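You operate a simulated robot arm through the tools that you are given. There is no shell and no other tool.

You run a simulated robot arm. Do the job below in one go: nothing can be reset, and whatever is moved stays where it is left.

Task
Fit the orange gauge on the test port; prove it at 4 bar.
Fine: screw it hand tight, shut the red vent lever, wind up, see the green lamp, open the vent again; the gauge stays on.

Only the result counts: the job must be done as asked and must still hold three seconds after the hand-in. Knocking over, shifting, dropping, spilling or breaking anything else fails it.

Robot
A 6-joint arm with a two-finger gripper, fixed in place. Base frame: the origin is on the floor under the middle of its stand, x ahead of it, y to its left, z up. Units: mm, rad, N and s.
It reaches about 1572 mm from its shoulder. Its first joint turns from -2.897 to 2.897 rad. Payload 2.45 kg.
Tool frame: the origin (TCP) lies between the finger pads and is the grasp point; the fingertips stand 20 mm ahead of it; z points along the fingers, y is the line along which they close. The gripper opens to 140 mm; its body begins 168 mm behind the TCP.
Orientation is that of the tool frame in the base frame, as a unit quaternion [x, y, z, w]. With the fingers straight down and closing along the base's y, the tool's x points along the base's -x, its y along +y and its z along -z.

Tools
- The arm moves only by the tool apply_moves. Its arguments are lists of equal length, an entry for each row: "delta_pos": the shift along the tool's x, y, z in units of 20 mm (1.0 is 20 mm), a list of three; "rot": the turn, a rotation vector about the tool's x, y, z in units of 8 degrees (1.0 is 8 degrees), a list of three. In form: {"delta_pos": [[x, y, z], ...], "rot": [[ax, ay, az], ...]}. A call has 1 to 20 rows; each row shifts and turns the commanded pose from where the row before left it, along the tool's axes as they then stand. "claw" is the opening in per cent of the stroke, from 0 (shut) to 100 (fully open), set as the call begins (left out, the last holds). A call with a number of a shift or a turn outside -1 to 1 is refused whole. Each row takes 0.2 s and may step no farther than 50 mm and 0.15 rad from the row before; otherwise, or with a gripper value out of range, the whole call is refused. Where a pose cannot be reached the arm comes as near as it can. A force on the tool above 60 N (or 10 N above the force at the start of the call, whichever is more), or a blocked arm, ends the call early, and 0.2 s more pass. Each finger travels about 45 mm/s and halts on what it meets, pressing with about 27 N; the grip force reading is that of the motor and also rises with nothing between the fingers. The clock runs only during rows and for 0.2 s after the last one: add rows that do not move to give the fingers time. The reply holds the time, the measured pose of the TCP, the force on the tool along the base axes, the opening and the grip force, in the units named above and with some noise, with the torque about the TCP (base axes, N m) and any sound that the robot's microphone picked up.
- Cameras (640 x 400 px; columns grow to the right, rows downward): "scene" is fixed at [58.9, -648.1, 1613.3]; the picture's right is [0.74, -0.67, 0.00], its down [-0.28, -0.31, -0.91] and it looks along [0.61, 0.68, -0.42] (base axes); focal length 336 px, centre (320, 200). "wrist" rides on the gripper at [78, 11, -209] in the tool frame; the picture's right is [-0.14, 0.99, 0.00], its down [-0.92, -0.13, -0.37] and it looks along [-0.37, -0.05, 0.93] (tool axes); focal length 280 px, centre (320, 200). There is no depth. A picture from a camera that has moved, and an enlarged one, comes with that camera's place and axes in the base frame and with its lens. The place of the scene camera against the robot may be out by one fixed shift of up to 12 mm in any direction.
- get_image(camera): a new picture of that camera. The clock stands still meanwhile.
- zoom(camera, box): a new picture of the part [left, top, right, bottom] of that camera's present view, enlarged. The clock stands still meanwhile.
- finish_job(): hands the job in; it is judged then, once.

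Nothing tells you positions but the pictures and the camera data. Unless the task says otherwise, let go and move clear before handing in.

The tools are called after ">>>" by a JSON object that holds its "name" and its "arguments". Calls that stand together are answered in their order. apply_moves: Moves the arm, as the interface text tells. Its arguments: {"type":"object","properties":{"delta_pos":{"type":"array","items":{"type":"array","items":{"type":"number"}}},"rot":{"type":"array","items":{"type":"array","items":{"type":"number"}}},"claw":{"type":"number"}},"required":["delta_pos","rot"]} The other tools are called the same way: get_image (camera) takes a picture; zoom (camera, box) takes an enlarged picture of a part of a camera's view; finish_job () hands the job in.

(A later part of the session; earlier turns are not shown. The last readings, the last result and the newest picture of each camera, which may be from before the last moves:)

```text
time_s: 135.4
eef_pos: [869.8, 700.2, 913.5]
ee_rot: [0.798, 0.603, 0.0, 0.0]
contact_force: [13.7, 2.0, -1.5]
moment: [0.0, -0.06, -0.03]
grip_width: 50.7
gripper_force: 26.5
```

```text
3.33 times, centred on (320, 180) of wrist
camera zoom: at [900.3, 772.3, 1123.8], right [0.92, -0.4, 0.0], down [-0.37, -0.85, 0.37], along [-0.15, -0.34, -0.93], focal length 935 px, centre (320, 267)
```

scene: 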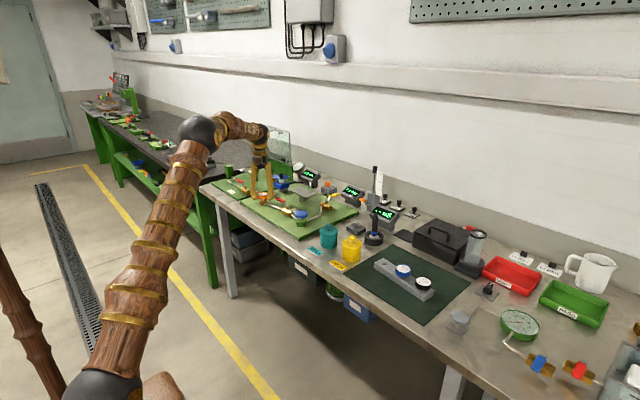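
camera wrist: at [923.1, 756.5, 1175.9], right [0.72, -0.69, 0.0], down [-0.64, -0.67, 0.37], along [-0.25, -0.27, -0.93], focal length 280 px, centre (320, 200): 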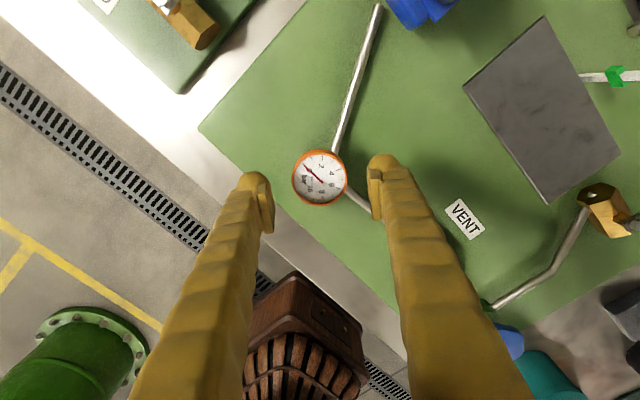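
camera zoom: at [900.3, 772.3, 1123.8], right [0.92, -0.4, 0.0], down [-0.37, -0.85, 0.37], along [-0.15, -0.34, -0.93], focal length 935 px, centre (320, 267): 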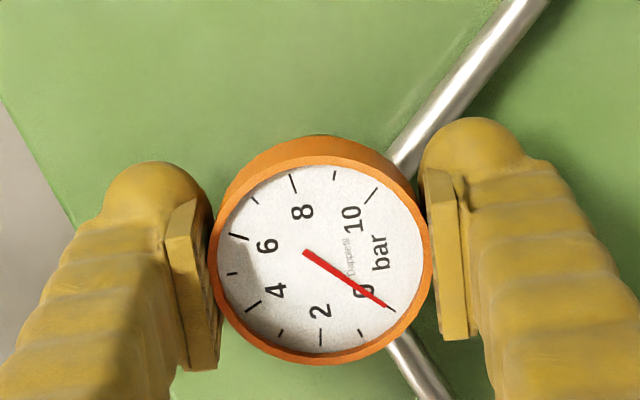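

Three turns in; still no tightening torque. I'll use the last few degrees, then regrip once more.

>>> {"name": "apply_moves", "arguments": {"delta_pos": [[0, 0, 0.003], [0, 0, 0.003]], "rot": [[0, 0, 1], [0, 0, 1]]}}

>>> {"name": "apply_moves", "arguments": {"delta_pos": [[0, 0, 0], [0, 0, 0], [0, 0, 0], [0, 0, 0], [0, 0, -0.5], [0, 0, -1], [0, 0, -0.8]], "rot": [[0, 0, 0], [0, 0, 0], [0, 0, 0], [0, 0, 0], [0, 0, 0], [0, 0, 0], [0, 0, 0]], "claw": 56}}

>>> {"name": "apply_moves", "arguments": {"delta_pos": [[0, 0, 0], [0, 0, 0], [0, 0, 0], [0, 0, 0], [0, 0, 0], [0, 0, 0], [0, 0, 0], [0, 0, 0], [0, 0, 0], [0, 0, 0], [0, 0, 0], [0, 0, 0], [0, 0, 0], [0, 0, 0], [0, 0, 0], [0, 0, 0], [0, 0, 0], [0, 0, 0], [0, 0, 0]], "rot": [[0, 0, -1], [0, 0, -1], [0, 0, -1], [0, 0, -1], [0, 0, -1], [0, 0, -1], [0, 0, -1], [0, 0, -1], [0, 0, -1], [0, 0, -1], [0, 0, -1], [0, 0, -1], [0, 0, -1], [0, 0, -1], [0, 0, -1], [0, 0, -1], [0, 0, -1], [0, 0, -1], [0, 0, -1]]}}

>>> {"name": "apply_moves", "arguments": {"delta_pos": [[0, 0, 0], [0, 0, 0], [0, 0, 0], [0, 0, 0], [0, 0, 0], [0, 0, 0], [0, 0, 0], [0, 0, 0], [0, 0, 0], [0, 0, 0], [0, 0, 0], [0, 0, 0], [0, 0, 0], [0, 0, 0], [0, 0, 0], [0, 0, 0], [0, 0, 0], [0, 0, 0]], "rot": [[0, 0, -1], [0, 0, -1], [0, 0, -1], [0, 0, -1], [0, 0, -1], [0, 0, -1], [0, 0, -1], [0, 0, -1], [0, 0, -1], [0, 0, -1], [0, 0, -1], [0, 0, -1], [0, 0, -1], [0, 0, -1], [0, 0, -1], [0, 0, -1], [0, 0, -1], [0, 0, -1]]}}

>>> {"name": "zoom", "arguments": {"camera": "wrist", "box": [260, 120, 380, 240]}}

>>> {"name": "zoom", "arguments": {"camera": "scene", "box": [256, 186, 276, 202]}}

```text
time_s: 136.0
eef_pos: [869.8, 699.3, 913.4]
ee_rot: [0.874, 0.487, 0.0, 0.002]
contact_force: [13.8, 4.3, -2.5]
moment: [0.03, 0.03, 0.02]
grip_width: 50.6
gripper_force: 27.2
```

```text
time_s: 137.6
eef_pos: [869.7, 699.5, 959.3]
ee_rot: [0.873, 0.488, 0.0, 0.001]
contact_force: [-0.6, -0.4, 0.2]
moment: [-0.01, -0.03, 0.01]
grip_width: 78.6
gripper_force: 0.0
```

```text
time_s: 141.6
eef_pos: [868.7, 699.7, 960.1]
ee_rot: [-0.263, 0.965, -0.001, 0.001]
contact_force: [0.0, -0.6, -0.3]
moment: [-0.02, -0.02, -0.01]
grip_width: 78.5
gripper_force: 0.1
```

```text
time_s: 145.4
eef_pos: [869.2, 700.2, 960.9]
ee_rot: [0.999, -0.049, 0.001, -0.001]
contact_force: [-0.3, 0.4, -0.1]
moment: [-0.01, 0.02, 0.01]
grip_width: 78.4
gripper_force: 0.1
```

```text
3.33 times, centred on (320, 180) of wrist
camera zoom: at [945.0, 681.7, 1169.8], right [-0.23, -0.97, 0.0], down [-0.9, 0.22, 0.37], along [-0.36, 0.09, -0.93], focal length 935 px, centre (320, 267)
```

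zoom: 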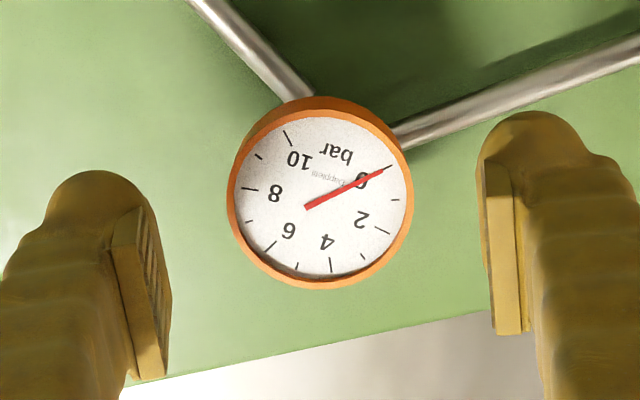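

```text
16.00 times, centred on (266, 194) of scene
camera zoom: at [58.9, -648.1, 1613.3], right [0.74, -0.67, 0.0], down [-0.28, -0.31, -0.91], along [0.61, 0.68, -0.42], focal length 5371 px, centre (1184, 296)
```

zoom: 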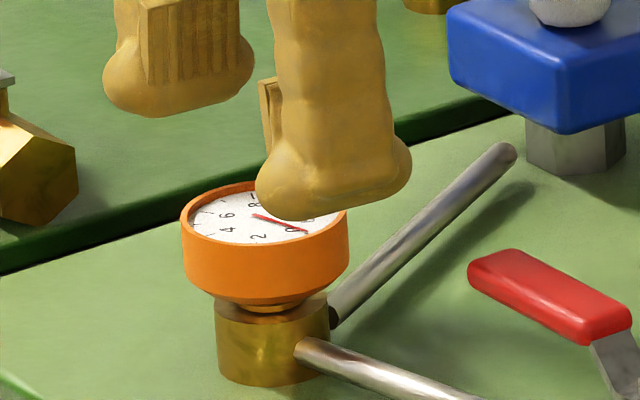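

The collar still seems a millimetre or so above the port face. I'll regrip and go on turning.

>>> {"name": "apply_moves", "arguments": {"delta_pos": [[0.01, 0, 0.5], [0, 0, 0.5], [0, 0, 0.5], [0, 0, 0.5], [0, 0, 0.25], [0, 0, 0]], "rot": [[0, 0, 0], [0, 0, 0], [0, 0, 0], [0, 0, 0], [0, 0, 0], [0, 0, 0]]}}

>>> {"name": "apply_moves", "arguments": {"delta_pos": [[0, 0, 0], [0, 0, 0], [0, 0, 0], [0, 0, 0], [0, 0, 0], [0, 0, 0]], "rot": [[0, 0, 0], [0, 0, 0], [0, 0, 0], [0, 0, 0], [0, 0, 0], [0, 0, 0]], "claw": 0}}

>>> {"name": "apply_moves", "arguments": {"delta_pos": [[0, 0, 0.0022], [0, 0, 0.0022], [0, 0, 0.0022], [0, 0, 0.0022], [0, 0, 0.0022], [0, 0, 0.0022]], "rot": [[0, 0, 1], [0, 0, 1], [0, 0, 1], [0, 0, 1], [0, 0, 1], [0, 0, 1]]}}

>>> {"name": "apply_moves", "arguments": {"delta_pos": [[0, 0, 0.0024], [0, 0, 0.0024], [0, 0, 0.0024], [0, 0, 0.0024], [0, 0, 0.0024], [0, 0, 0.0024]], "rot": [[0, 0, 1], [0, 0, 1], [0, 0, 1], [0, 0, 1], [0, 0, 1], [0, 0, 1]]}}

>>> {"name": "zoom", "arguments": {"camera": "scene", "box": [256, 186, 276, 202]}}

>>> {"name": "zoom", "arguments": {"camera": "wrist", "box": [260, 120, 380, 240]}}

```text
time_s: 146.8
eef_pos: [869.8, 699.3, 914.6]
ee_rot: [0.999, -0.049, 0.001, 0.0]
contact_force: [-0.1, -0.4, 0.1]
moment: [0.02, 0.01, 0.0]
grip_width: 78.4
gripper_force: 0.2
```

```text
time_s: 148.2
eef_pos: [869.2, 699.8, 913.8]
ee_rot: [0.999, -0.049, 0.001, -0.001]
contact_force: [0.6, 4.6, 0.6]
moment: [0.01, 0.01, 0.0]
grip_width: 50.4
gripper_force: 27.2
```

```text
time_s: 149.6
eef_pos: [869.1, 700.8, 915.1]
ee_rot: [0.892, -0.453, 0.001, 0.001]
contact_force: [2.2, 8.0, -0.4]
moment: [0.09, 0.01, 0.0]
grip_width: 50.5
gripper_force: 26.8
```

```text
time_s: 151.0
eef_pos: [869.5, 699.5, 915.5]
ee_rot: [-0.631, 0.776, -0.002, -0.001]
contact_force: [-1.7, 2.3, -2.0]
moment: [0.02, 0.09, 0.04]
grip_width: 50.5
gripper_force: 26.7
```

```text
16.00 times, centred on (266, 194) of scene
camera zoom: at [58.9, -648.1, 1613.3], right [0.74, -0.67, 0.0], down [-0.28, -0.31, -0.91], along [0.61, 0.68, -0.42], focal length 5371 px, centre (1184, 296)
```

zoom: 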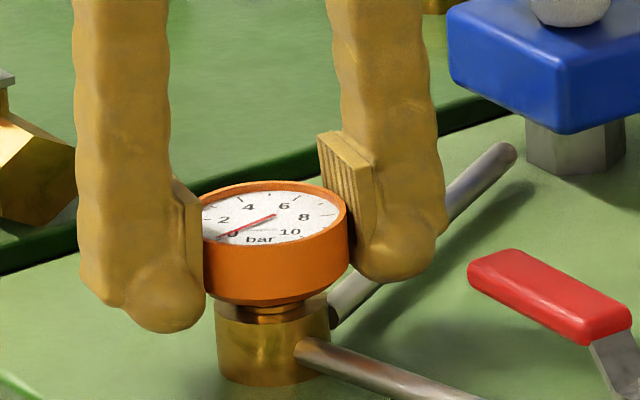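

```text
3.33 times, centred on (320, 180) of wrist
camera zoom: at [842.1, 625.8, 1124.5], right [-0.94, 0.34, 0.0], down [0.31, 0.88, 0.37], along [0.12, 0.35, -0.93], focal length 935 px, centre (320, 267)
```

zoom: 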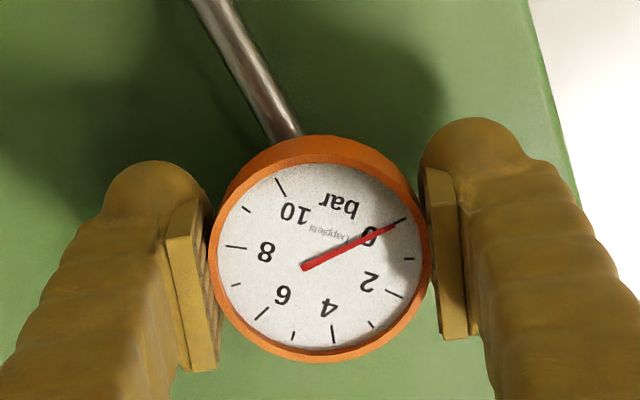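

>>> {"name": "apply_moves", "arguments": {"delta_pos": [[0, 0, 0.0024], [0, 0, 0.0024], [0, 0, 0.0024], [0, 0, 0.0024], [0, 0, 0.0024], [0, 0, 0.0024]], "rot": [[0, 0, 1], [0, 0, 1], [0, 0, 1], [0, 0, 1], [0, 0, 1], [0, 0, 1]]}}

>>> {"name": "apply_moves", "arguments": {"delta_pos": [[0, 0, 0.0024], [0, 0, 0.0024], [0, 0, 0.0024], [0, 0, 0.0024], [0, 0, 0.0024], [0, 0, 0.0024]], "rot": [[0, 0, 1], [0, 0, 1], [0, 0, 1], [0, 0, 1], [0, 0, 1], [0, 0, 1]]}}

>>> {"name": "apply_moves", "arguments": {"delta_pos": [[0, 0, 0.0024], [0, 0, 0.0024], [0, 0, 0.0024], [0, 0, 0.0024], [0, 0, 0.0024], [0, 0, 0.0024]], "rot": [[0, 0, 1], [0, 0, 1], [0, 0, 1], [0, 0, 1], [0, 0, 1], [0, 0, 1]]}}

>>> {"name": "zoom", "arguments": {"camera": "scene", "box": [256, 186, 276, 202]}}

>>> {"name": "zoom", "arguments": {"camera": "wrist", "box": [260, 120, 380, 240]}}

```text
time_s: 152.4
eef_pos: [869.2, 701.5, 915.1]
ee_rot: [-0.26, 0.966, 0.0, 0.001]
contact_force: [-2.3, 1.8, 2.9]
moment: [0.01, 0.05, 0.49]
grip_width: 50.5
gripper_force: 26.9
```

```text
time_s: 153.8
eef_pos: [868.9, 700.1, 915.2]
ee_rot: [0.155, 0.988, 0.0, 0.002]
contact_force: [-1.3, 0.9, -0.5]
moment: [0.01, 0.01, 0.86]
grip_width: 49.9
gripper_force: 26.9
```

```text
time_s: 155.2
eef_pos: [869.5, 700.4, 915.1]
ee_rot: [0.543, 0.84, 0.0, 0.002]
contact_force: [-4.4, -4.7, 0.9]
moment: [-0.03, 0.02, 0.46]
grip_width: 50.5
gripper_force: 26.7
```

```text
16.00 times, centred on (266, 194) of scene
camera zoom: at [58.9, -648.1, 1613.3], right [0.74, -0.67, 0.0], down [-0.28, -0.31, -0.91], along [0.61, 0.68, -0.42], focal length 5371 px, centre (1184, 296)
```

zoom: 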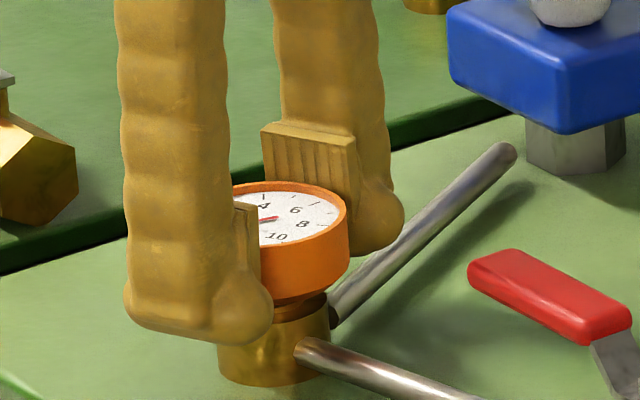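

```text
3.33 times, centred on (320, 180) of wrist
camera zoom: at [846.4, 776.0, 1124.6], right [0.96, 0.28, 0.0], down [0.26, -0.89, 0.37], along [0.1, -0.35, -0.93], focal length 935 px, centre (320, 267)
```

zoom: 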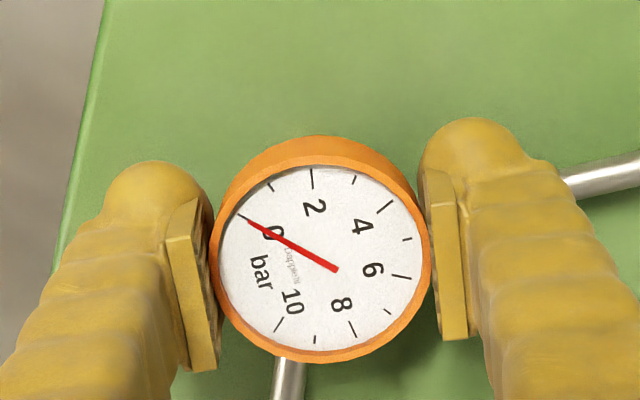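

The torque rose to about 0.86 N·m and then the fingers slipped round the body: the gauge is hand tight. I'll let go, rise clear and inspect it and the vent lever.

>>> {"name": "apply_moves", "arguments": {"delta_pos": [[0, 0, 0], [0, 0, 0], [0, 0, 0], [0, 0, 0], [0, 0, 0], [0, 0, -0.5], [0, 0, -1], [0, 0, -1], [0, 0, -1], [0, 0, -1], [0, 0, -1], [0, 0, -1]], "rot": [[0, 0, 0], [0, 0, 0], [0, 0, 0], [0, 0, 0], [0, 0, 0], [0, 0, 0], [0, 0, 0], [0, 0, 0], [0, 0, 0], [0, 0, 0], [0, 0, 0], [0, 0, 0]], "claw": 60}}

>>> {"name": "zoom", "arguments": {"camera": "scene", "box": [250, 180, 330, 230]}}

>>> {"name": "get_image", "arguments": {"camera": "wrist"}}

```text
time_s: 157.8
eef_pos: [869.7, 701.1, 1045.2]
ee_rot: [0.542, 0.84, -0.001, 0.001]
contact_force: [-0.4, 0.7, -0.5]
moment: [-0.02, 0.05, 0.02]
grip_width: 84.1
gripper_force: 0.1
```

```text
8.00 times, centred on (290, 205) of scene
camera zoom: at [58.9, -648.1, 1613.3], right [0.74, -0.67, 0.0], down [-0.28, -0.31, -0.91], along [0.61, 0.68, -0.42], focal length 2685 px, centre (560, 160)
```

zoom: 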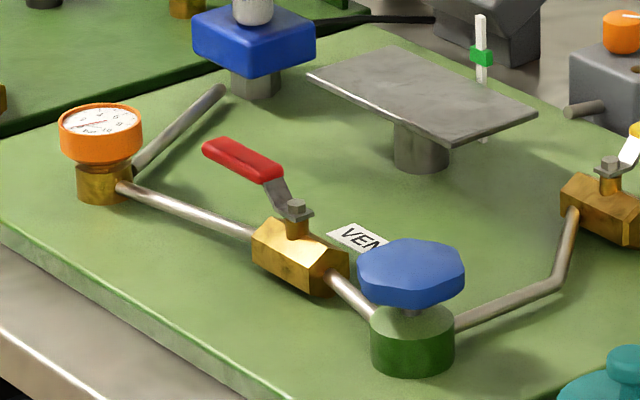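

```text
taken
camera wrist: at [846.0, 776.0, 1254.4], right [0.96, 0.28, 0.0], down [0.26, -0.89, 0.37], along [0.11, -0.35, -0.93], focal length 280 px, centre (320, 200)
```

wrist: 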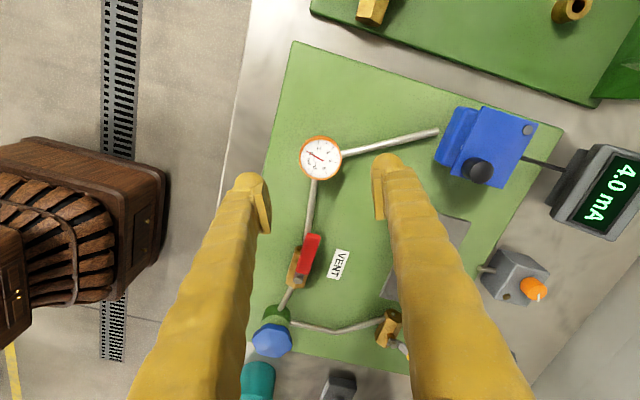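

The gauge stands straight on the port, collar seated. Next is the red VENT lever, pivot near (886, 517) with its handle pointing toward +y (open). I'll turn the hand to about -86° and move above the lever to measure it.

>>> {"name": "apply_moves", "arguments": {"delta_pos": [[0, 0, 0], [0, 0, 0], [0, 0, 0], [0, 0, 0], [0, 0, 0], [0, 0, 0], [0, 0, 0], [0, 0, 0], [0, 0, 0], [0, 0, 0], [0, 0, 0], [0, 0, 0], [0, 0, 0], [0, 0, 0], [0, 0, 0], [0, 0, 0], [0, 0, 0], [0, 0, 0], [0, 0, 0], [0, 0, 0]], "rot": [[0, 0, -1], [0, 0, -1], [0, 0, -1], [0, 0, -1], [0, 0, -1], [0, 0, -1], [0, 0, -1], [0, 0, -1], [0, 0, -1], [0, 0, -1], [0, 0, -1], [0, 0, -1], [0, 0, -1], [0, 0, -1], [0, 0, -1], [0, 0, -1], [0, 0, -1], [0, 0, -1], [0, 0, -1], [0, 0, -0.46]]}}

>>> {"name": "apply_moves", "arguments": {"delta_pos": [[0.9, -0.12, 0], [0.9, -0.12, 0], [0.9, -0.12, 0], [0.9, -0.12, 0], [0.9, -0.12, 0], [0.9, -0.12, 0], [0.9, -0.12, 0]], "rot": [[0, 0, 0], [0, 0, 0], [0, 0, 0], [0, 0, 0], [0, 0, 0], [0, 0, 0], [0, 0, 0]]}}

>>> {"name": "get_image", "arguments": {"camera": "wrist"}}

>>> {"name": "zoom", "arguments": {"camera": "wrist", "box": [260, 80, 380, 240]}}

```text
time_s: 162.0
eef_pos: [869.8, 700.8, 1044.6]
ee_rot: [0.708, -0.706, 0.001, 0.0]
contact_force: [0.2, -0.1, 0.1]
moment: [0.02, 0.02, -0.02]
grip_width: 83.9
gripper_force: 0.0
```

```text
time_s: 163.6
eef_pos: [886.0, 575.0, 1043.3]
ee_rot: [0.708, -0.707, 0.0, 0.0]
contact_force: [0.0, -0.3, -0.4]
moment: [-0.03, -0.01, 0.03]
grip_width: 84.2
gripper_force: 0.0
```

```text
taken
camera wrist: at [874.1, 496.0, 1254.5], right [-0.99, 0.14, 0.0], down [0.13, 0.92, 0.37], along [0.05, 0.36, -0.93], focal length 280 px, centre (320, 200)
```

wrist: 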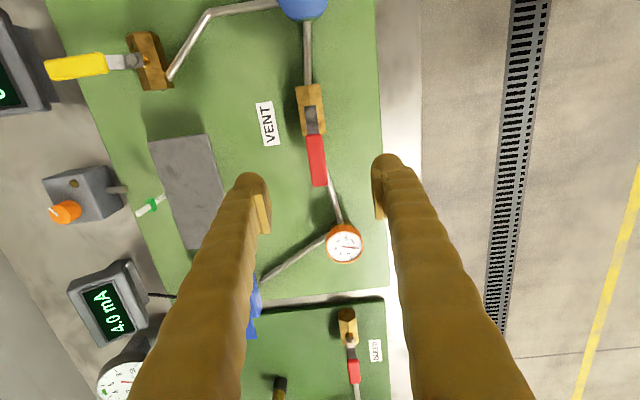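

```text
2.50 times, centred on (320, 160) of wrist
camera zoom: at [874.1, 496.0, 1254.5], right [-0.99, 0.14, 0.0], down [0.13, 0.92, 0.37], along [0.05, 0.36, -0.93], focal length 701 px, centre (320, 300)
```

zoom: 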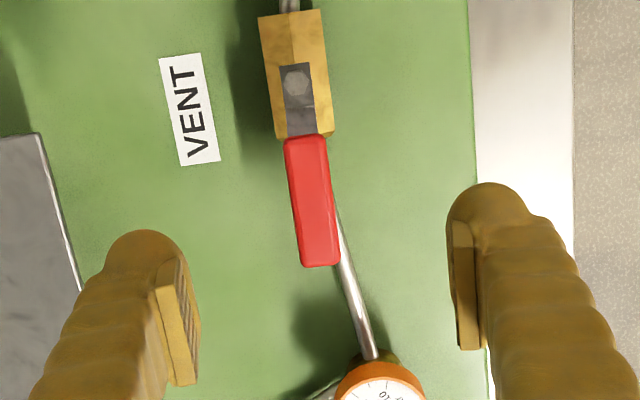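

The handle lies along +y from (887, 545) to (889, 605), top at z ≈ 936, with its pivot near (888.5, 520). I'll narrow the fingers to a fork, lower it around the handle near its end and check.

>>> {"name": "apply_moves", "arguments": {"delta_pos": [[-0.5, -0.115, 0], [0, 0, 0.8], [0, 0, 0.8], [0, 0, 0.8], [0, 0, 0.8], [0, 0, 0.8], [0, 0, 0]], "rot": [[0, 0, 0], [0, 0, 0], [0, 0, 0], [0, 0, 0], [0, 0, 0], [0, 0, 0], [0, 0, 0]], "claw": 32}}

>>> {"name": "get_image", "arguments": {"camera": "wrist"}}

>>> {"name": "zoom", "arguments": {"camera": "scene", "box": [250, 170, 330, 230]}}

```text
time_s: 165.2
eef_pos: [888.5, 584.2, 964.3]
ee_rot: [0.707, -0.707, 0.001, 0.001]
contact_force: [-0.7, -0.3, -0.3]
moment: [0.0, 0.01, -0.03]
grip_width: 44.7
gripper_force: 0.1
```

```text
taken
camera wrist: at [876.4, 505.7, 1174.3], right [-0.99, 0.14, 0.0], down [0.13, 0.92, 0.37], along [0.05, 0.36, -0.93], focal length 280 px, centre (320, 200)
```

wrist: 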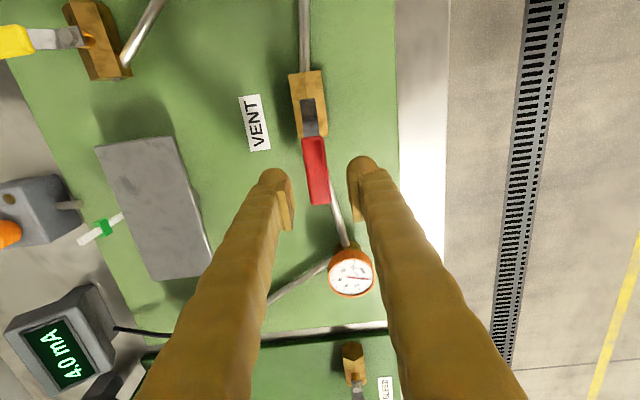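

```text
6.67 times, centred on (290, 200) of scene
camera zoom: at [58.9, -648.1, 1613.3], right [0.74, -0.67, 0.0], down [-0.28, -0.31, -0.91], along [0.61, 0.68, -0.42], focal length 2238 px, centre (520, 200)
```

zoom: 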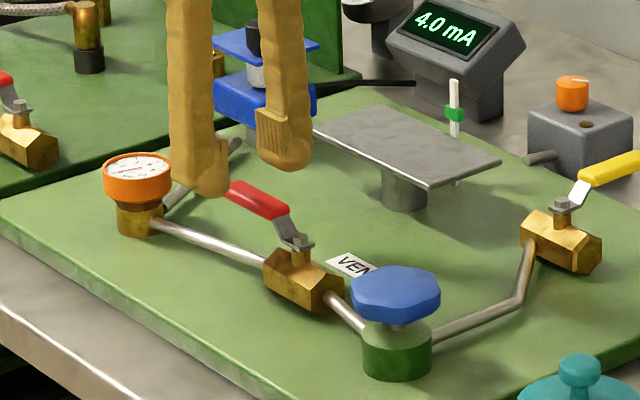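

The fork straddles the handle's line. I'll lower onto it and narrow the gap to about 27 mm.

>>> {"name": "apply_moves", "arguments": {"delta_pos": [[0, 0, 0.4], [0, 0, 0.4], [0, 0, 0.4], [0, 0, 0.4], [0, 0, 0]], "rot": [[0, 0, 0], [0, 0, 0], [0, 0, 0], [0, 0, 0], [0, 0, 0]]}}

>>> {"name": "apply_moves", "arguments": {"delta_pos": [[0, 0, 0], [0, 0, 0], [0, 0, 0]], "rot": [[0, 0, 0], [0, 0, 0], [0, 0, 0]], "claw": 19.5}}

>>> {"name": "get_image", "arguments": {"camera": "wrist"}}

>>> {"name": "zoom", "arguments": {"camera": "scene", "box": [250, 170, 330, 230]}}

```text
time_s: 166.4
eef_pos: [888.6, 584.7, 933.6]
ee_rot: [0.707, -0.707, 0.0, -0.001]
contact_force: [0.7, 0.3, -0.1]
moment: [0.02, 0.02, 0.04]
grip_width: 44.5
gripper_force: 0.1
```

```text
time_s: 167.2
eef_pos: [887.9, 583.9, 933.3]
ee_rot: [0.707, -0.707, 0.001, 0.0]
contact_force: [0.7, 0.5, 0.6]
moment: [0.01, -0.02, 0.05]
grip_width: 27.2
gripper_force: 0.1
```

```text
taken
camera wrist: at [876.6, 506.2, 1142.8], right [-0.99, 0.14, 0.0], down [0.13, 0.92, 0.37], along [0.05, 0.36, -0.93], focal length 280 px, centre (320, 200)
```

wrist: 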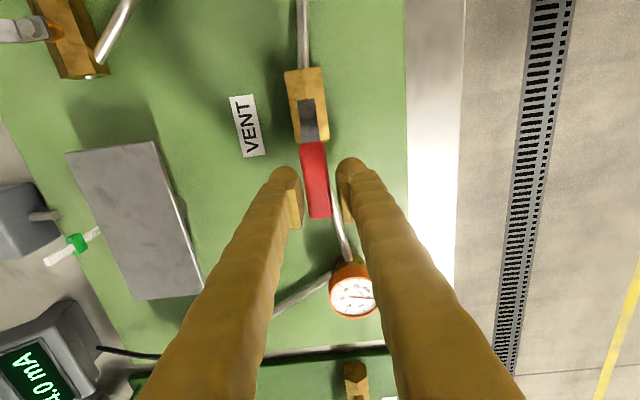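

```text
6.67 times, centred on (290, 200) of scene
camera zoom: at [58.9, -648.1, 1613.3], right [0.74, -0.67, 0.0], down [-0.28, -0.31, -0.91], along [0.61, 0.68, -0.42], focal length 2238 px, centre (520, 200)
```

zoom: 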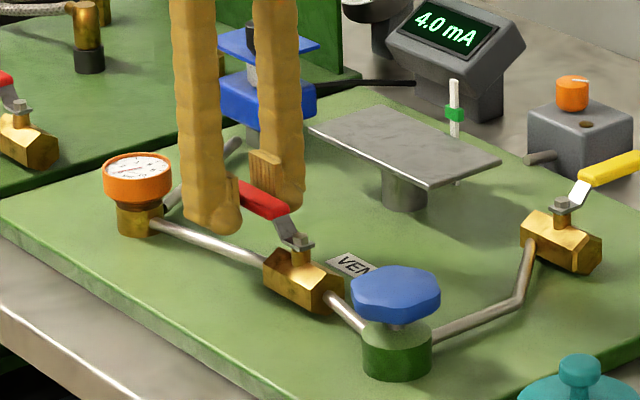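

The handle sits in the fork. I'll swing it clockwise (toward +x) a few steps first to see that it follows freely.

>>> {"name": "apply_moves", "arguments": {"delta_pos": [[0.0316, -0.4523, 0], [0.0316, -0.4523, 0], [0.0316, -0.4523, 0]], "rot": [[0, 0, 1], [0, 0, 1], [0, 0, 1]]}}

>>> {"name": "zoom", "arguments": {"camera": "scene", "box": [250, 170, 330, 230]}}

>>> {"name": "get_image", "arguments": {"camera": "wrist"}}

```text
time_s: 167.9
eef_pos: [903.3, 582.1, 932.8]
ee_rot: [-0.581, 0.814, 0.0, -0.005]
contact_force: [-41.9, 2.6, 8.7]
moment: [-0.14, 0.11, 0.95]
grip_width: 52.8
gripper_force: 19.6
stopped in row 3: the force on the tool passed its limit at 68 N (the readings are from after the stop); the commanded pose is now the measured one
```

```text
6.67 times, centred on (290, 200) of scene
camera zoom: at [58.9, -648.1, 1613.3], right [0.74, -0.67, 0.0], down [-0.28, -0.31, -0.91], along [0.61, 0.68, -0.42], focal length 2238 px, centre (520, 200)
```

zoom: 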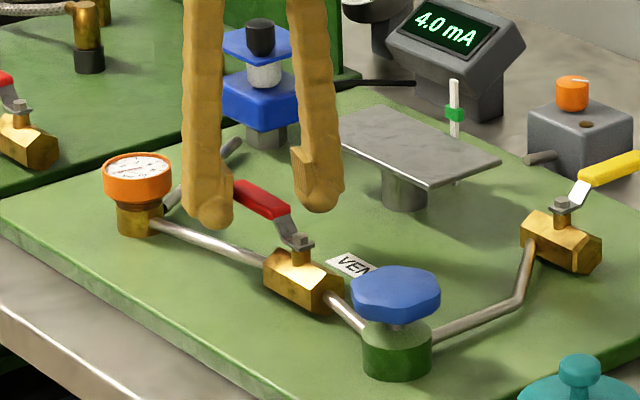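

```text
taken
camera wrist: at [868.8, 512.6, 1142.1], right [-0.89, 0.45, 0.01], down [0.42, 0.83, 0.36], along [0.16, 0.32, -0.93], focal length 280 px, centre (320, 200)
```

wrist: 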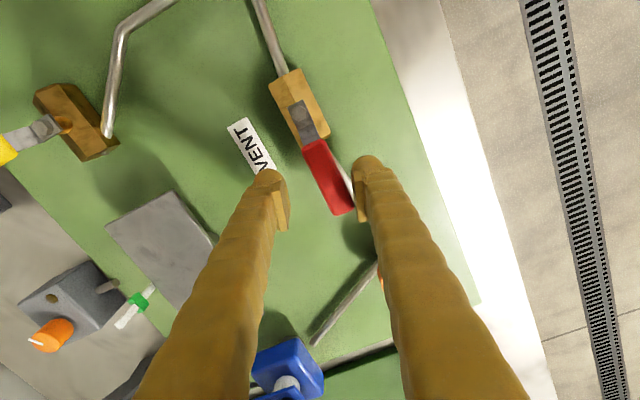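

The lever didn't budge clockwise – it is against its stop that way – so it must shut counter-clockwise. I'll relax the fork, return to the handle's centre line and check nothing shifted.

>>> {"name": "apply_moves", "arguments": {"delta_pos": [[0, 0, 0], [0.13, 0.7485, 0], [0, 0, 0], [0, 0, 0], [0, 0, 0]], "rot": [[0, 0, 0], [0.042, -0.058, 0], [0, 0, -0.8], [0, 0, -0.8], [0, 0, -0.77]], "claw": 40}}

>>> {"name": "get_image", "arguments": {"camera": "wrist"}}

>>> {"name": "zoom", "arguments": {"camera": "wrist", "box": [260, 40, 380, 240]}}

>>> {"name": "zoom", "arguments": {"camera": "scene", "box": [265, 190, 305, 215]}}

```text
time_s: 169.1
eef_pos: [891.3, 583.6, 931.3]
ee_rot: [-0.707, 0.708, -0.001, 0.002]
contact_force: [1.0, 0.7, 0.0]
moment: [0.01, -0.03, 0.0]
grip_width: 56.1
gripper_force: 0.1
```

```text
taken
camera wrist: at [879.3, 504.0, 1141.3], right [-0.99, 0.14, 0.0], down [0.13, 0.92, 0.37], along [0.05, 0.37, -0.93], focal length 280 px, centre (320, 200)
```

wrist: 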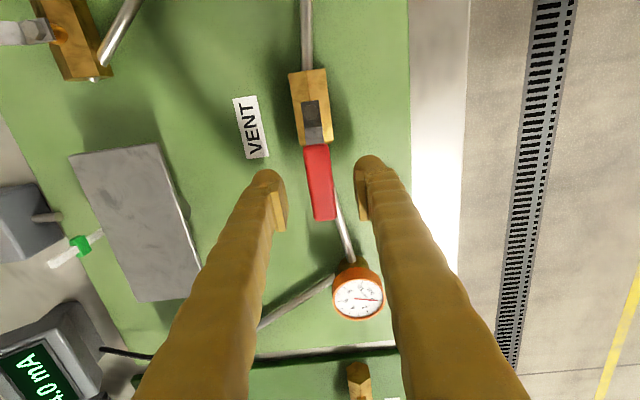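

```text
2.00 times, centred on (320, 140) of wrist
camera zoom: at [879.3, 504.0, 1141.3], right [-0.99, 0.14, 0.0], down [0.13, 0.92, 0.37], along [0.05, 0.37, -0.93], focal length 561 px, centre (320, 320)
```

zoom: 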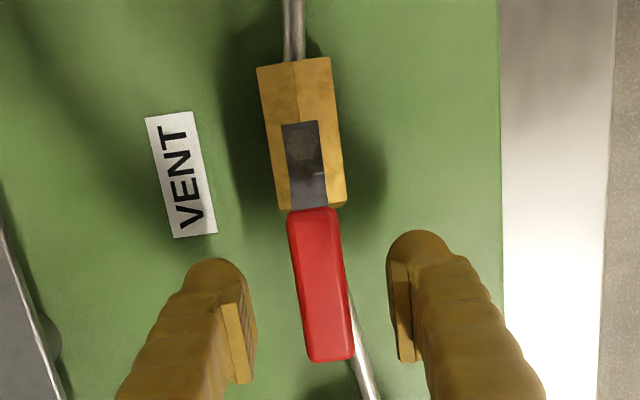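

```text
16.00 times, centred on (285, 202) of scene
camera zoom: at [58.9, -648.1, 1613.3], right [0.74, -0.67, 0.0], down [-0.28, -0.31, -0.91], along [0.61, 0.68, -0.42], focal length 5371 px, centre (880, 160)
```

zoom: 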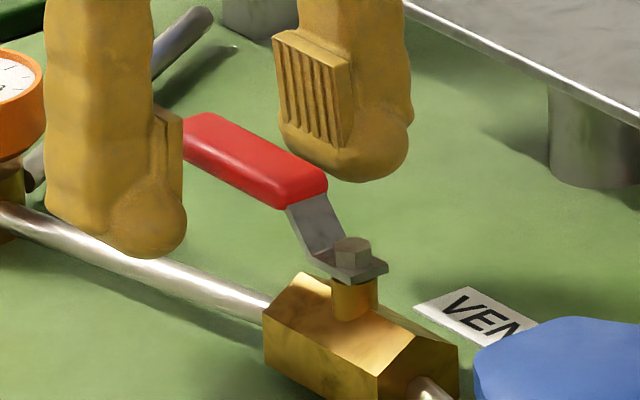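

The lever is unmoved and undamaged. I'll narrow the fork again and swing the handle counter-clockwise (toward -x) a few steps.

>>> {"name": "apply_moves", "arguments": {"delta_pos": [[0, 0.08, 0], [0, 0, 0], [0, 0, 0], [0, 0, 0]], "rot": [[0, 0, 0], [0, 0, 0], [0, 0, 0], [0, 0, 0]], "claw": 19.5}}

>>> {"name": "apply_moves", "arguments": {"delta_pos": [[0.0316, 0.4523, 0], [0.0316, 0.4523, 0]], "rot": [[0, 0, -1], [0, 0, -1]]}}

>>> {"name": "get_image", "arguments": {"camera": "wrist"}}

>>> {"name": "zoom", "arguments": {"camera": "scene", "box": [265, 190, 305, 215]}}

```text
time_s: 170.1
eef_pos: [889.6, 582.9, 932.3]
ee_rot: [-0.706, 0.708, -0.001, 0.002]
contact_force: [-0.4, -0.8, 0.3]
moment: [-0.01, -0.01, -0.03]
grip_width: 27.6
gripper_force: 0.0
```

```text
time_s: 170.7
eef_pos: [871.1, 580.7, 931.0]
ee_rot: [0.798, -0.603, 0.001, -0.001]
contact_force: [-0.7, 0.2, -0.5]
moment: [0.03, 0.0, 0.0]
grip_width: 27.8
gripper_force: 0.6
```

```text
taken
camera wrist: at [881.0, 501.6, 1141.2], right [-0.99, -0.14, 0.0], down [-0.13, 0.92, 0.37], along [-0.05, 0.37, -0.93], focal length 280 px, centre (320, 200)
```

wrist: 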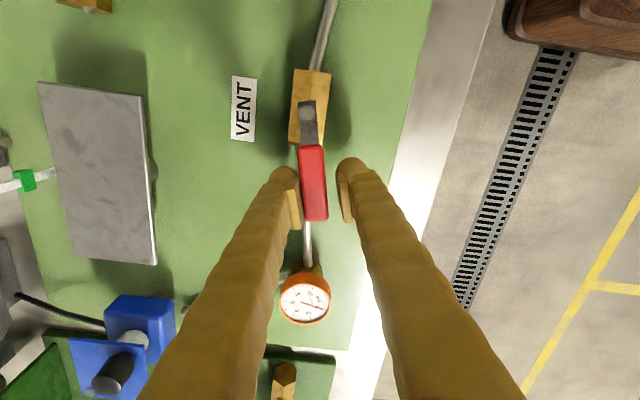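

```text
16.00 times, centred on (285, 202) of scene
camera zoom: at [58.9, -648.1, 1613.3], right [0.74, -0.67, 0.0], down [-0.28, -0.31, -0.91], along [0.61, 0.68, -0.42], focal length 5371 px, centre (880, 160)
```

zoom: 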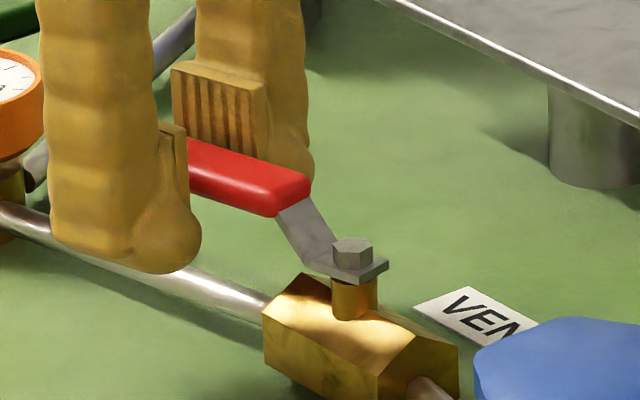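

It moves freely counter-clockwise. I'll continue the swing toward the shut position.

>>> {"name": "apply_moves", "arguments": {"delta_pos": [[0.0316, 0.4523, 0], [0.0316, 0.4523, 0], [0.0316, 0.4523, 0], [0.0316, 0.4523, 0], [0.0316, 0.4523, 0], [0.0316, 0.4523, 0]], "rot": [[0, 0, -1], [0, 0, -1], [0, 0, -1], [0, 0, -1], [0, 0, -1], [0, 0, -1]]}}

>>> {"name": "apply_moves", "arguments": {"delta_pos": [[0.0316, 0.4523, 0], [0.0316, 0.4523, 0], [0.0316, 0.4523, 0]], "rot": [[0, 0, -1], [0, 0, -1], [0, 0, -1]]}}

>>> {"name": "get_image", "arguments": {"camera": "wrist"}}

>>> {"name": "zoom", "arguments": {"camera": "scene", "box": [265, 190, 305, 215]}}

```text
time_s: 172.1
eef_pos: [831.5, 547.7, 930.0]
ee_rot: [0.974, -0.225, 0.001, -0.002]
contact_force: [0.9, 1.2, -0.4]
moment: [0.0, 0.0, 0.0]
grip_width: 27.8
gripper_force: 0.1
```

```text
time_s: 172.9
eef_pos: [824.1, 520.8, 929.9]
ee_rot: [1.0, -0.018, 0.001, -0.001]
contact_force: [-1.0, -0.5, 0.1]
moment: [0.01, 0.01, -0.02]
grip_width: 27.8
gripper_force: 0.6
```

```text
taken
camera wrist: at [900.7, 507.3, 1141.3], right [-0.17, -0.98, 0.0], down [-0.92, 0.16, 0.37], along [-0.36, 0.07, -0.93], focal length 280 px, centre (320, 200)
```

wrist: 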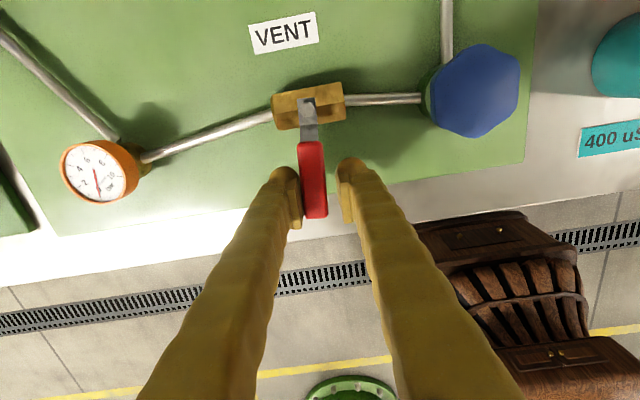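

```text
16.00 times, centred on (285, 202) of scene
camera zoom: at [58.9, -648.1, 1613.3], right [0.74, -0.67, 0.0], down [-0.28, -0.31, -0.91], along [0.61, 0.68, -0.42], focal length 5371 px, centre (880, 160)
```

zoom: 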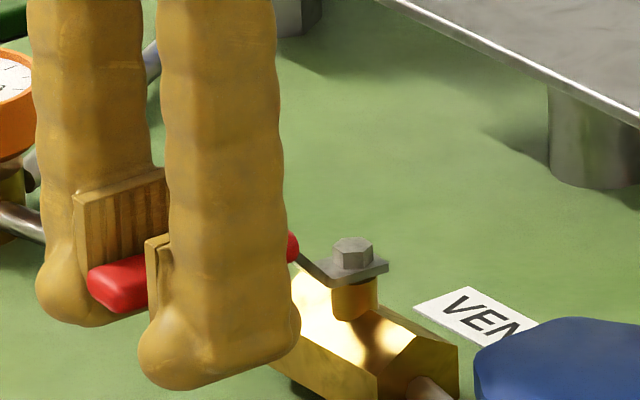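

The handle is nearly across the pipe. I'll push a little further, gently, to its stop.

>>> {"name": "apply_moves", "arguments": {"delta_pos": [[0.008, 0.226, 0]], "rot": [[0, 0, -0.5]]}}

>>> {"name": "apply_moves", "arguments": {"delta_pos": [[0.008, 0.226, 0]], "rot": [[0, 0, -0.5]]}}

>>> {"name": "get_image", "arguments": {"camera": "wrist"}}

>>> {"name": "zoom", "arguments": {"camera": "wrist", "box": [240, 60, 400, 240]}}

```text
time_s: 173.3
eef_pos: [825.6, 518.0, 931.0]
ee_rot: [1.0, 0.015, 0.002, -0.002]
contact_force: [-0.5, 0.5, -0.6]
moment: [-0.03, 0.02, 0.01]
grip_width: 28.0
gripper_force: 0.1
```

```text
time_s: 173.7
eef_pos: [825.3, 512.8, 931.0]
ee_rot: [0.999, 0.051, 0.003, -0.001]
contact_force: [4.7, 11.6, 0.1]
moment: [-0.06, -0.01, -0.3]
grip_width: 33.6
gripper_force: 4.8
```

```text
taken
camera wrist: at [902.8, 509.2, 1141.4], right [-0.04, -1.0, 0.0], down [-0.93, 0.03, 0.36], along [-0.36, 0.02, -0.93], focal length 280 px, centre (320, 200)
```

wrist: 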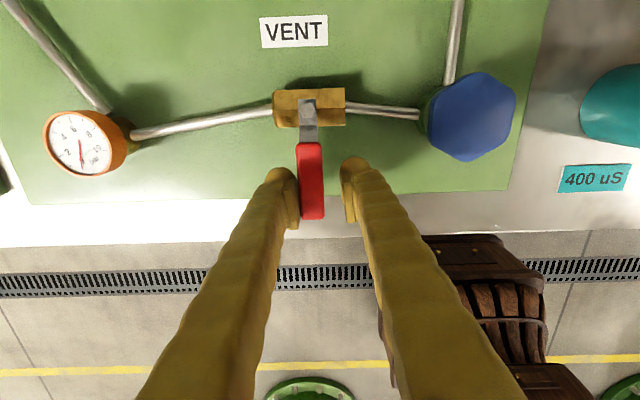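

```text
2.22 times, centred on (320, 150) of wrist
camera zoom: at [902.8, 509.2, 1141.4], right [-0.04, -1.0, 0.0], down [-0.93, 0.03, 0.36], along [-0.36, 0.02, -0.93], focal length 623 px, centre (320, 311)
```

zoom: 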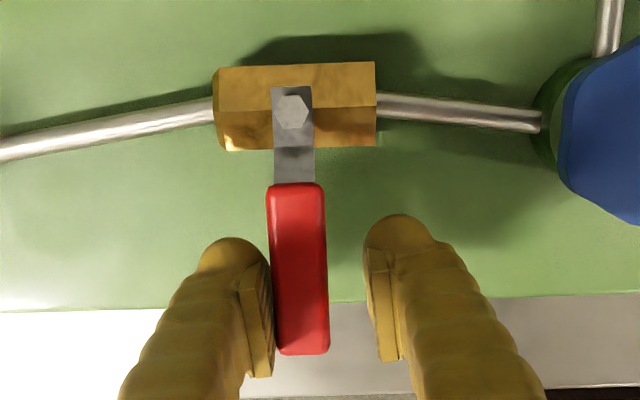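

The lever is now square across the valve and on its stop: vent shut. I'll open the fork, rise straight up and look at the blue knob and the display.

>>> {"name": "apply_moves", "arguments": {"delta_pos": [[0, -0.05, 0], [0, 0, 0], [0, 0, 0], [0, 0, -0.8], [0, 0, -0.8], [0, 0, -1], [0, 0, -1], [0, 0, -1], [0, 0, -1]], "rot": [[0, 0, 0], [0, 0, 0], [0, 0, 0], [0, 0, 0], [0, 0, 0], [0, 0, 0], [0, 0, 0], [0, 0, 0], [0, 0, 0]], "claw": 42}}

>>> {"name": "get_image", "arguments": {"camera": "wrist"}}

>>> {"name": "zoom", "arguments": {"camera": "wrist", "box": [400, 40, 560, 180]}}

>>> {"name": "zoom", "arguments": {"camera": "scene", "box": [260, 170, 380, 240]}}

```text
time_s: 175.7
eef_pos: [825.4, 513.3, 1041.5]
ee_rot: [0.999, 0.05, 0.001, 0.0]
contact_force: [0.3, 0.3, 0.6]
moment: [0.02, 0.01, -0.01]
grip_width: 58.7
gripper_force: 0.0
```

```text
taken
camera wrist: at [902.6, 509.2, 1252.6], right [-0.04, -1.0, 0.0], down [-0.93, 0.03, 0.37], along [-0.37, 0.01, -0.93], focal length 280 px, centre (320, 200)
```

wrist: 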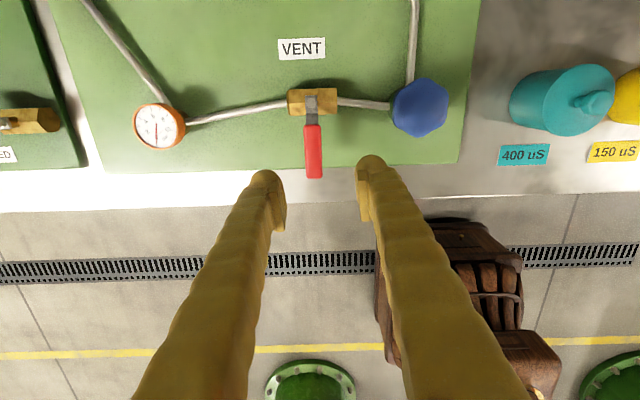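

```text
2.86 times, centred on (480, 110) of wrist
camera zoom: at [902.6, 509.2, 1252.6], right [-0.04, -1.0, 0.0], down [-0.93, 0.03, 0.37], along [-0.37, 0.01, -0.93], focal length 801 px, centre (-137, 457)
```

zoom: 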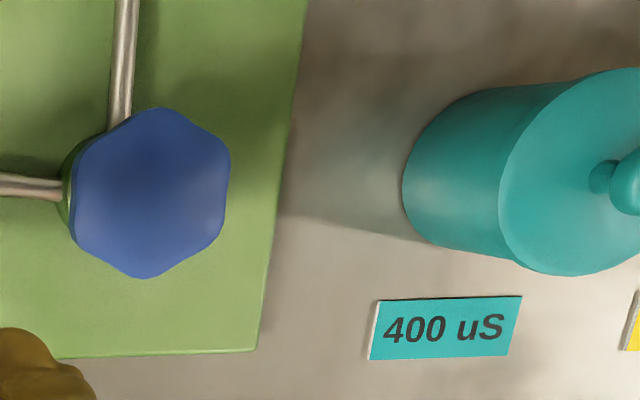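

```text
5.33 times, centred on (320, 205) of scene
camera zoom: at [58.9, -648.1, 1613.3], right [0.74, -0.67, 0.0], down [-0.28, -0.31, -0.91], along [0.61, 0.68, -0.42], focal length 1790 px, centre (320, 173)
```

zoom: 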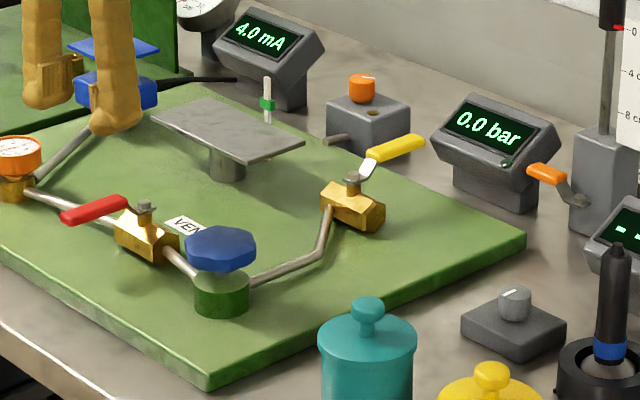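

The display reads 0.0 bar with the lamp dark, the vent is shut, and the blue knob's top centre is at (878, 401, 931), about 60 mm across flats. I'll move above it, lined up with its flats, opened to ~95 mm.

>>> {"name": "apply_moves", "arguments": {"delta_pos": [[0.296, 0.837, 0], [0.296, 0.837, 0], [0.296, 0.837, 0], [0.296, 0.837, 0], [0.296, 0.837, 0], [0.296, 0.837, 0], [0.294, 0.838, 0], [0, 0, 0], [0, 0, 0], [0, 0, 1], [0, 0, 1]], "rot": [[0, 0, 0], [0, 0, 0], [0, 0, 0], [0, 0, 0], [0, 0, 0], [0, 0, 0], [0, 0, 0], [0, 0, 0.8], [0, 0, 0.75], [0, 0, 0], [0, 0, 0]], "claw": 68}}

>>> {"name": "get_image", "arguments": {"camera": "wrist"}}

>>> {"name": "zoom", "arguments": {"camera": "wrist", "box": [230, 100, 410, 240]}}

>>> {"name": "zoom", "arguments": {"camera": "scene", "box": [260, 170, 380, 240]}}

```text
time_s: 178.1
eef_pos: [878.0, 401.5, 1002.5]
ee_rot: [0.998, -0.057, 0.002, -0.002]
contact_force: [-0.1, 0.4, 0.9]
moment: [0.03, -0.03, -0.01]
grip_width: 95.3
gripper_force: 0.1
```

```text
taken
camera wrist: at [952.4, 380.9, 1213.1], right [-0.25, -0.97, 0.0], down [-0.9, 0.23, 0.37], along [-0.35, 0.09, -0.93], focal length 280 px, centre (320, 200)
```

wrist: 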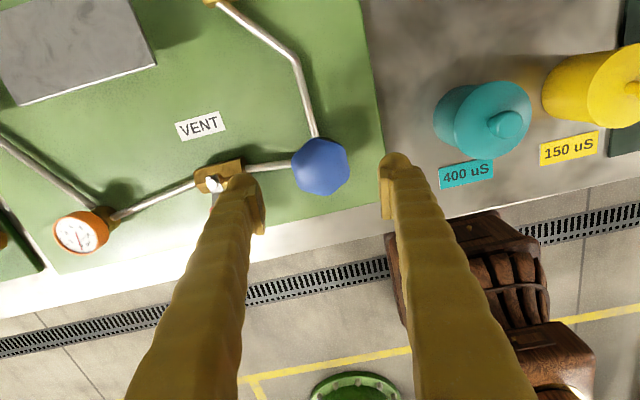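

```text
2.86 times, centred on (320, 170) of wrist
camera zoom: at [952.4, 380.9, 1213.1], right [-0.25, -0.97, 0.0], down [-0.9, 0.23, 0.37], along [-0.35, 0.09, -0.93], focal length 801 px, centre (320, 286)
```

zoom: 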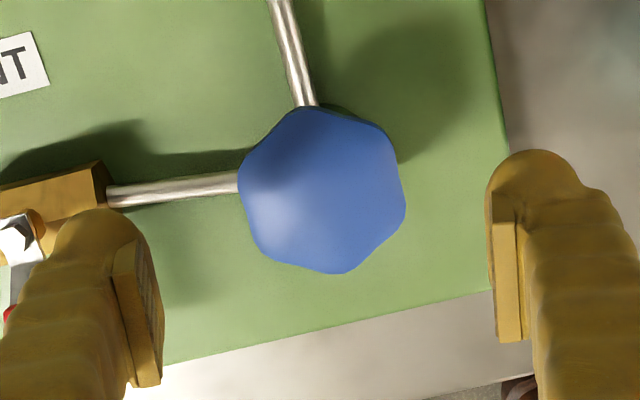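

```text
5.33 times, centred on (320, 205) of scene
camera zoom: at [58.9, -648.1, 1613.3], right [0.74, -0.67, 0.0], down [-0.28, -0.31, -0.91], along [0.61, 0.68, -0.42], focal length 1790 px, centre (320, 173)
```

zoom: 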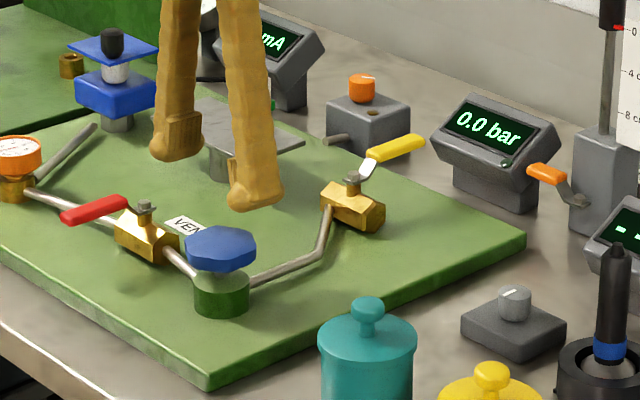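

The hand is centred on the knob within a millimetre or two. I'll trim the yaw, lower so the pads meet the knob's rim at z ≈ 922, and close.

>>> {"name": "apply_moves", "arguments": {"delta_pos": [[0, 0.05, 0.5], [0, 0, 0.7], [0, 0, 0.7], [0, 0, 0.7], [0, 0, 0.7], [0, 0, 0.7], [0, 0, 0]], "rot": [[-0.029, -0.029, -0.7], [0, 0, 0], [0, 0, 0], [0, 0, 0], [0, 0, 0], [0, 0, 0], [0, 0, 0]]}}

>>> {"name": "zoom", "arguments": {"camera": "scene", "box": [270, 185, 330, 230]}}

>>> {"name": "get_image", "arguments": {"camera": "wrist"}}

```text
time_s: 179.7
eef_pos: [876.7, 400.2, 922.2]
ee_rot: [1.0, -0.009, 0.0, 0.001]
contact_force: [-1.1, 0.4, 0.2]
moment: [-0.01, 0.0, -0.02]
grip_width: 95.0
gripper_force: 0.0
```

```text
8.89 times, centred on (300, 208) of scene
camera zoom: at [58.9, -648.1, 1613.3], right [0.74, -0.67, 0.0], down [-0.28, -0.31, -0.91], along [0.61, 0.68, -0.42], focal length 2984 px, centre (498, 133)
```

zoom: 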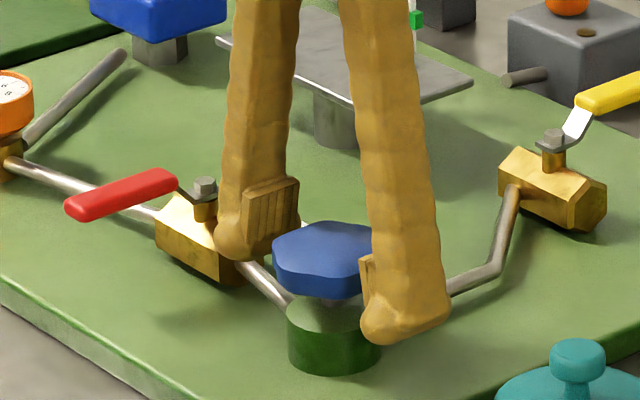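

```text
taken
camera wrist: at [955.3, 387.6, 1132.5], right [-0.15, -0.99, 0.0], down [-0.92, 0.14, 0.37], along [-0.37, 0.05, -0.93], focal length 280 px, centre (320, 200)
```

wrist: 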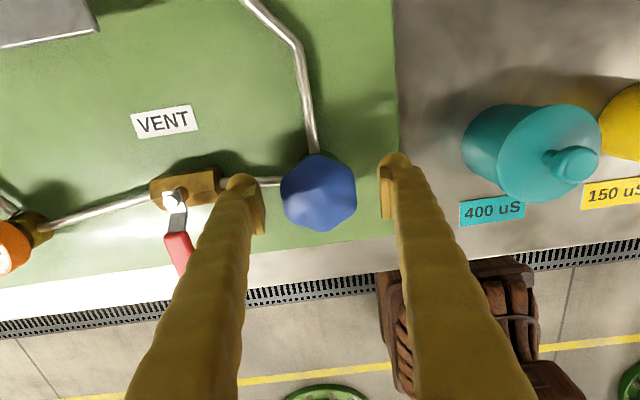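

The pads are level with the knob's rim. I'll close on it.

>>> {"name": "apply_moves", "arguments": {"delta_pos": [[0.04, 0, 0], [0, 0, 0], [0, 0, 0], [0, 0, 0], [0, 0, 0], [0, 0, 0]], "rot": [[0, 0, 0], [0, 0, 0], [0, 0, 0], [0, 0, 0], [0, 0, 0], [0, 0, 0]], "claw": 0}}

>>> {"name": "zoom", "arguments": {"camera": "wrist", "box": [230, 100, 410, 240]}}

>>> {"name": "zoom", "arguments": {"camera": "scene", "box": [270, 170, 370, 230]}}

```text
time_s: 181.1
eef_pos: [879.4, 400.8, 922.3]
ee_rot: [1.0, -0.008, 0.0, 0.001]
contact_force: [0.9, 13.2, -2.9]
moment: [-0.14, -0.02, 0.05]
grip_width: 59.3
gripper_force: 44.9
```

```text
2.86 times, centred on (320, 170) of wrist
camera zoom: at [955.8, 388.1, 1132.7], right [-0.15, -0.99, 0.0], down [-0.92, 0.14, 0.37], along [-0.37, 0.06, -0.93], focal length 801 px, centre (320, 286)
```

zoom: 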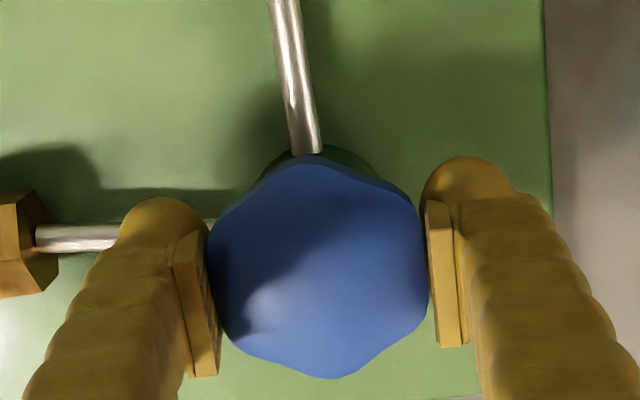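

```text
6.40 times, centred on (320, 200) of scene
camera zoom: at [58.9, -648.1, 1613.3], right [0.74, -0.67, 0.0], down [-0.28, -0.31, -0.91], along [0.61, 0.68, -0.42], focal length 2148 px, centre (320, 200)
```

zoom: 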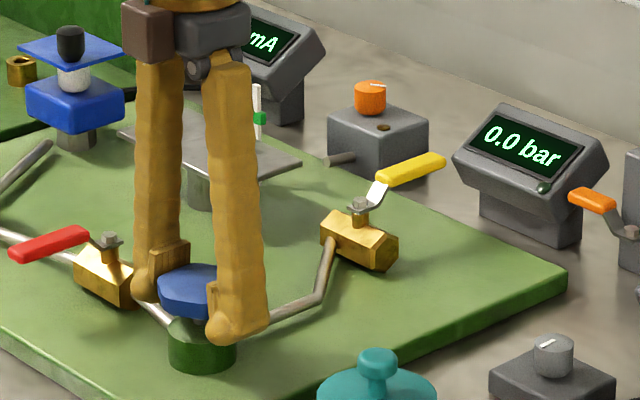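

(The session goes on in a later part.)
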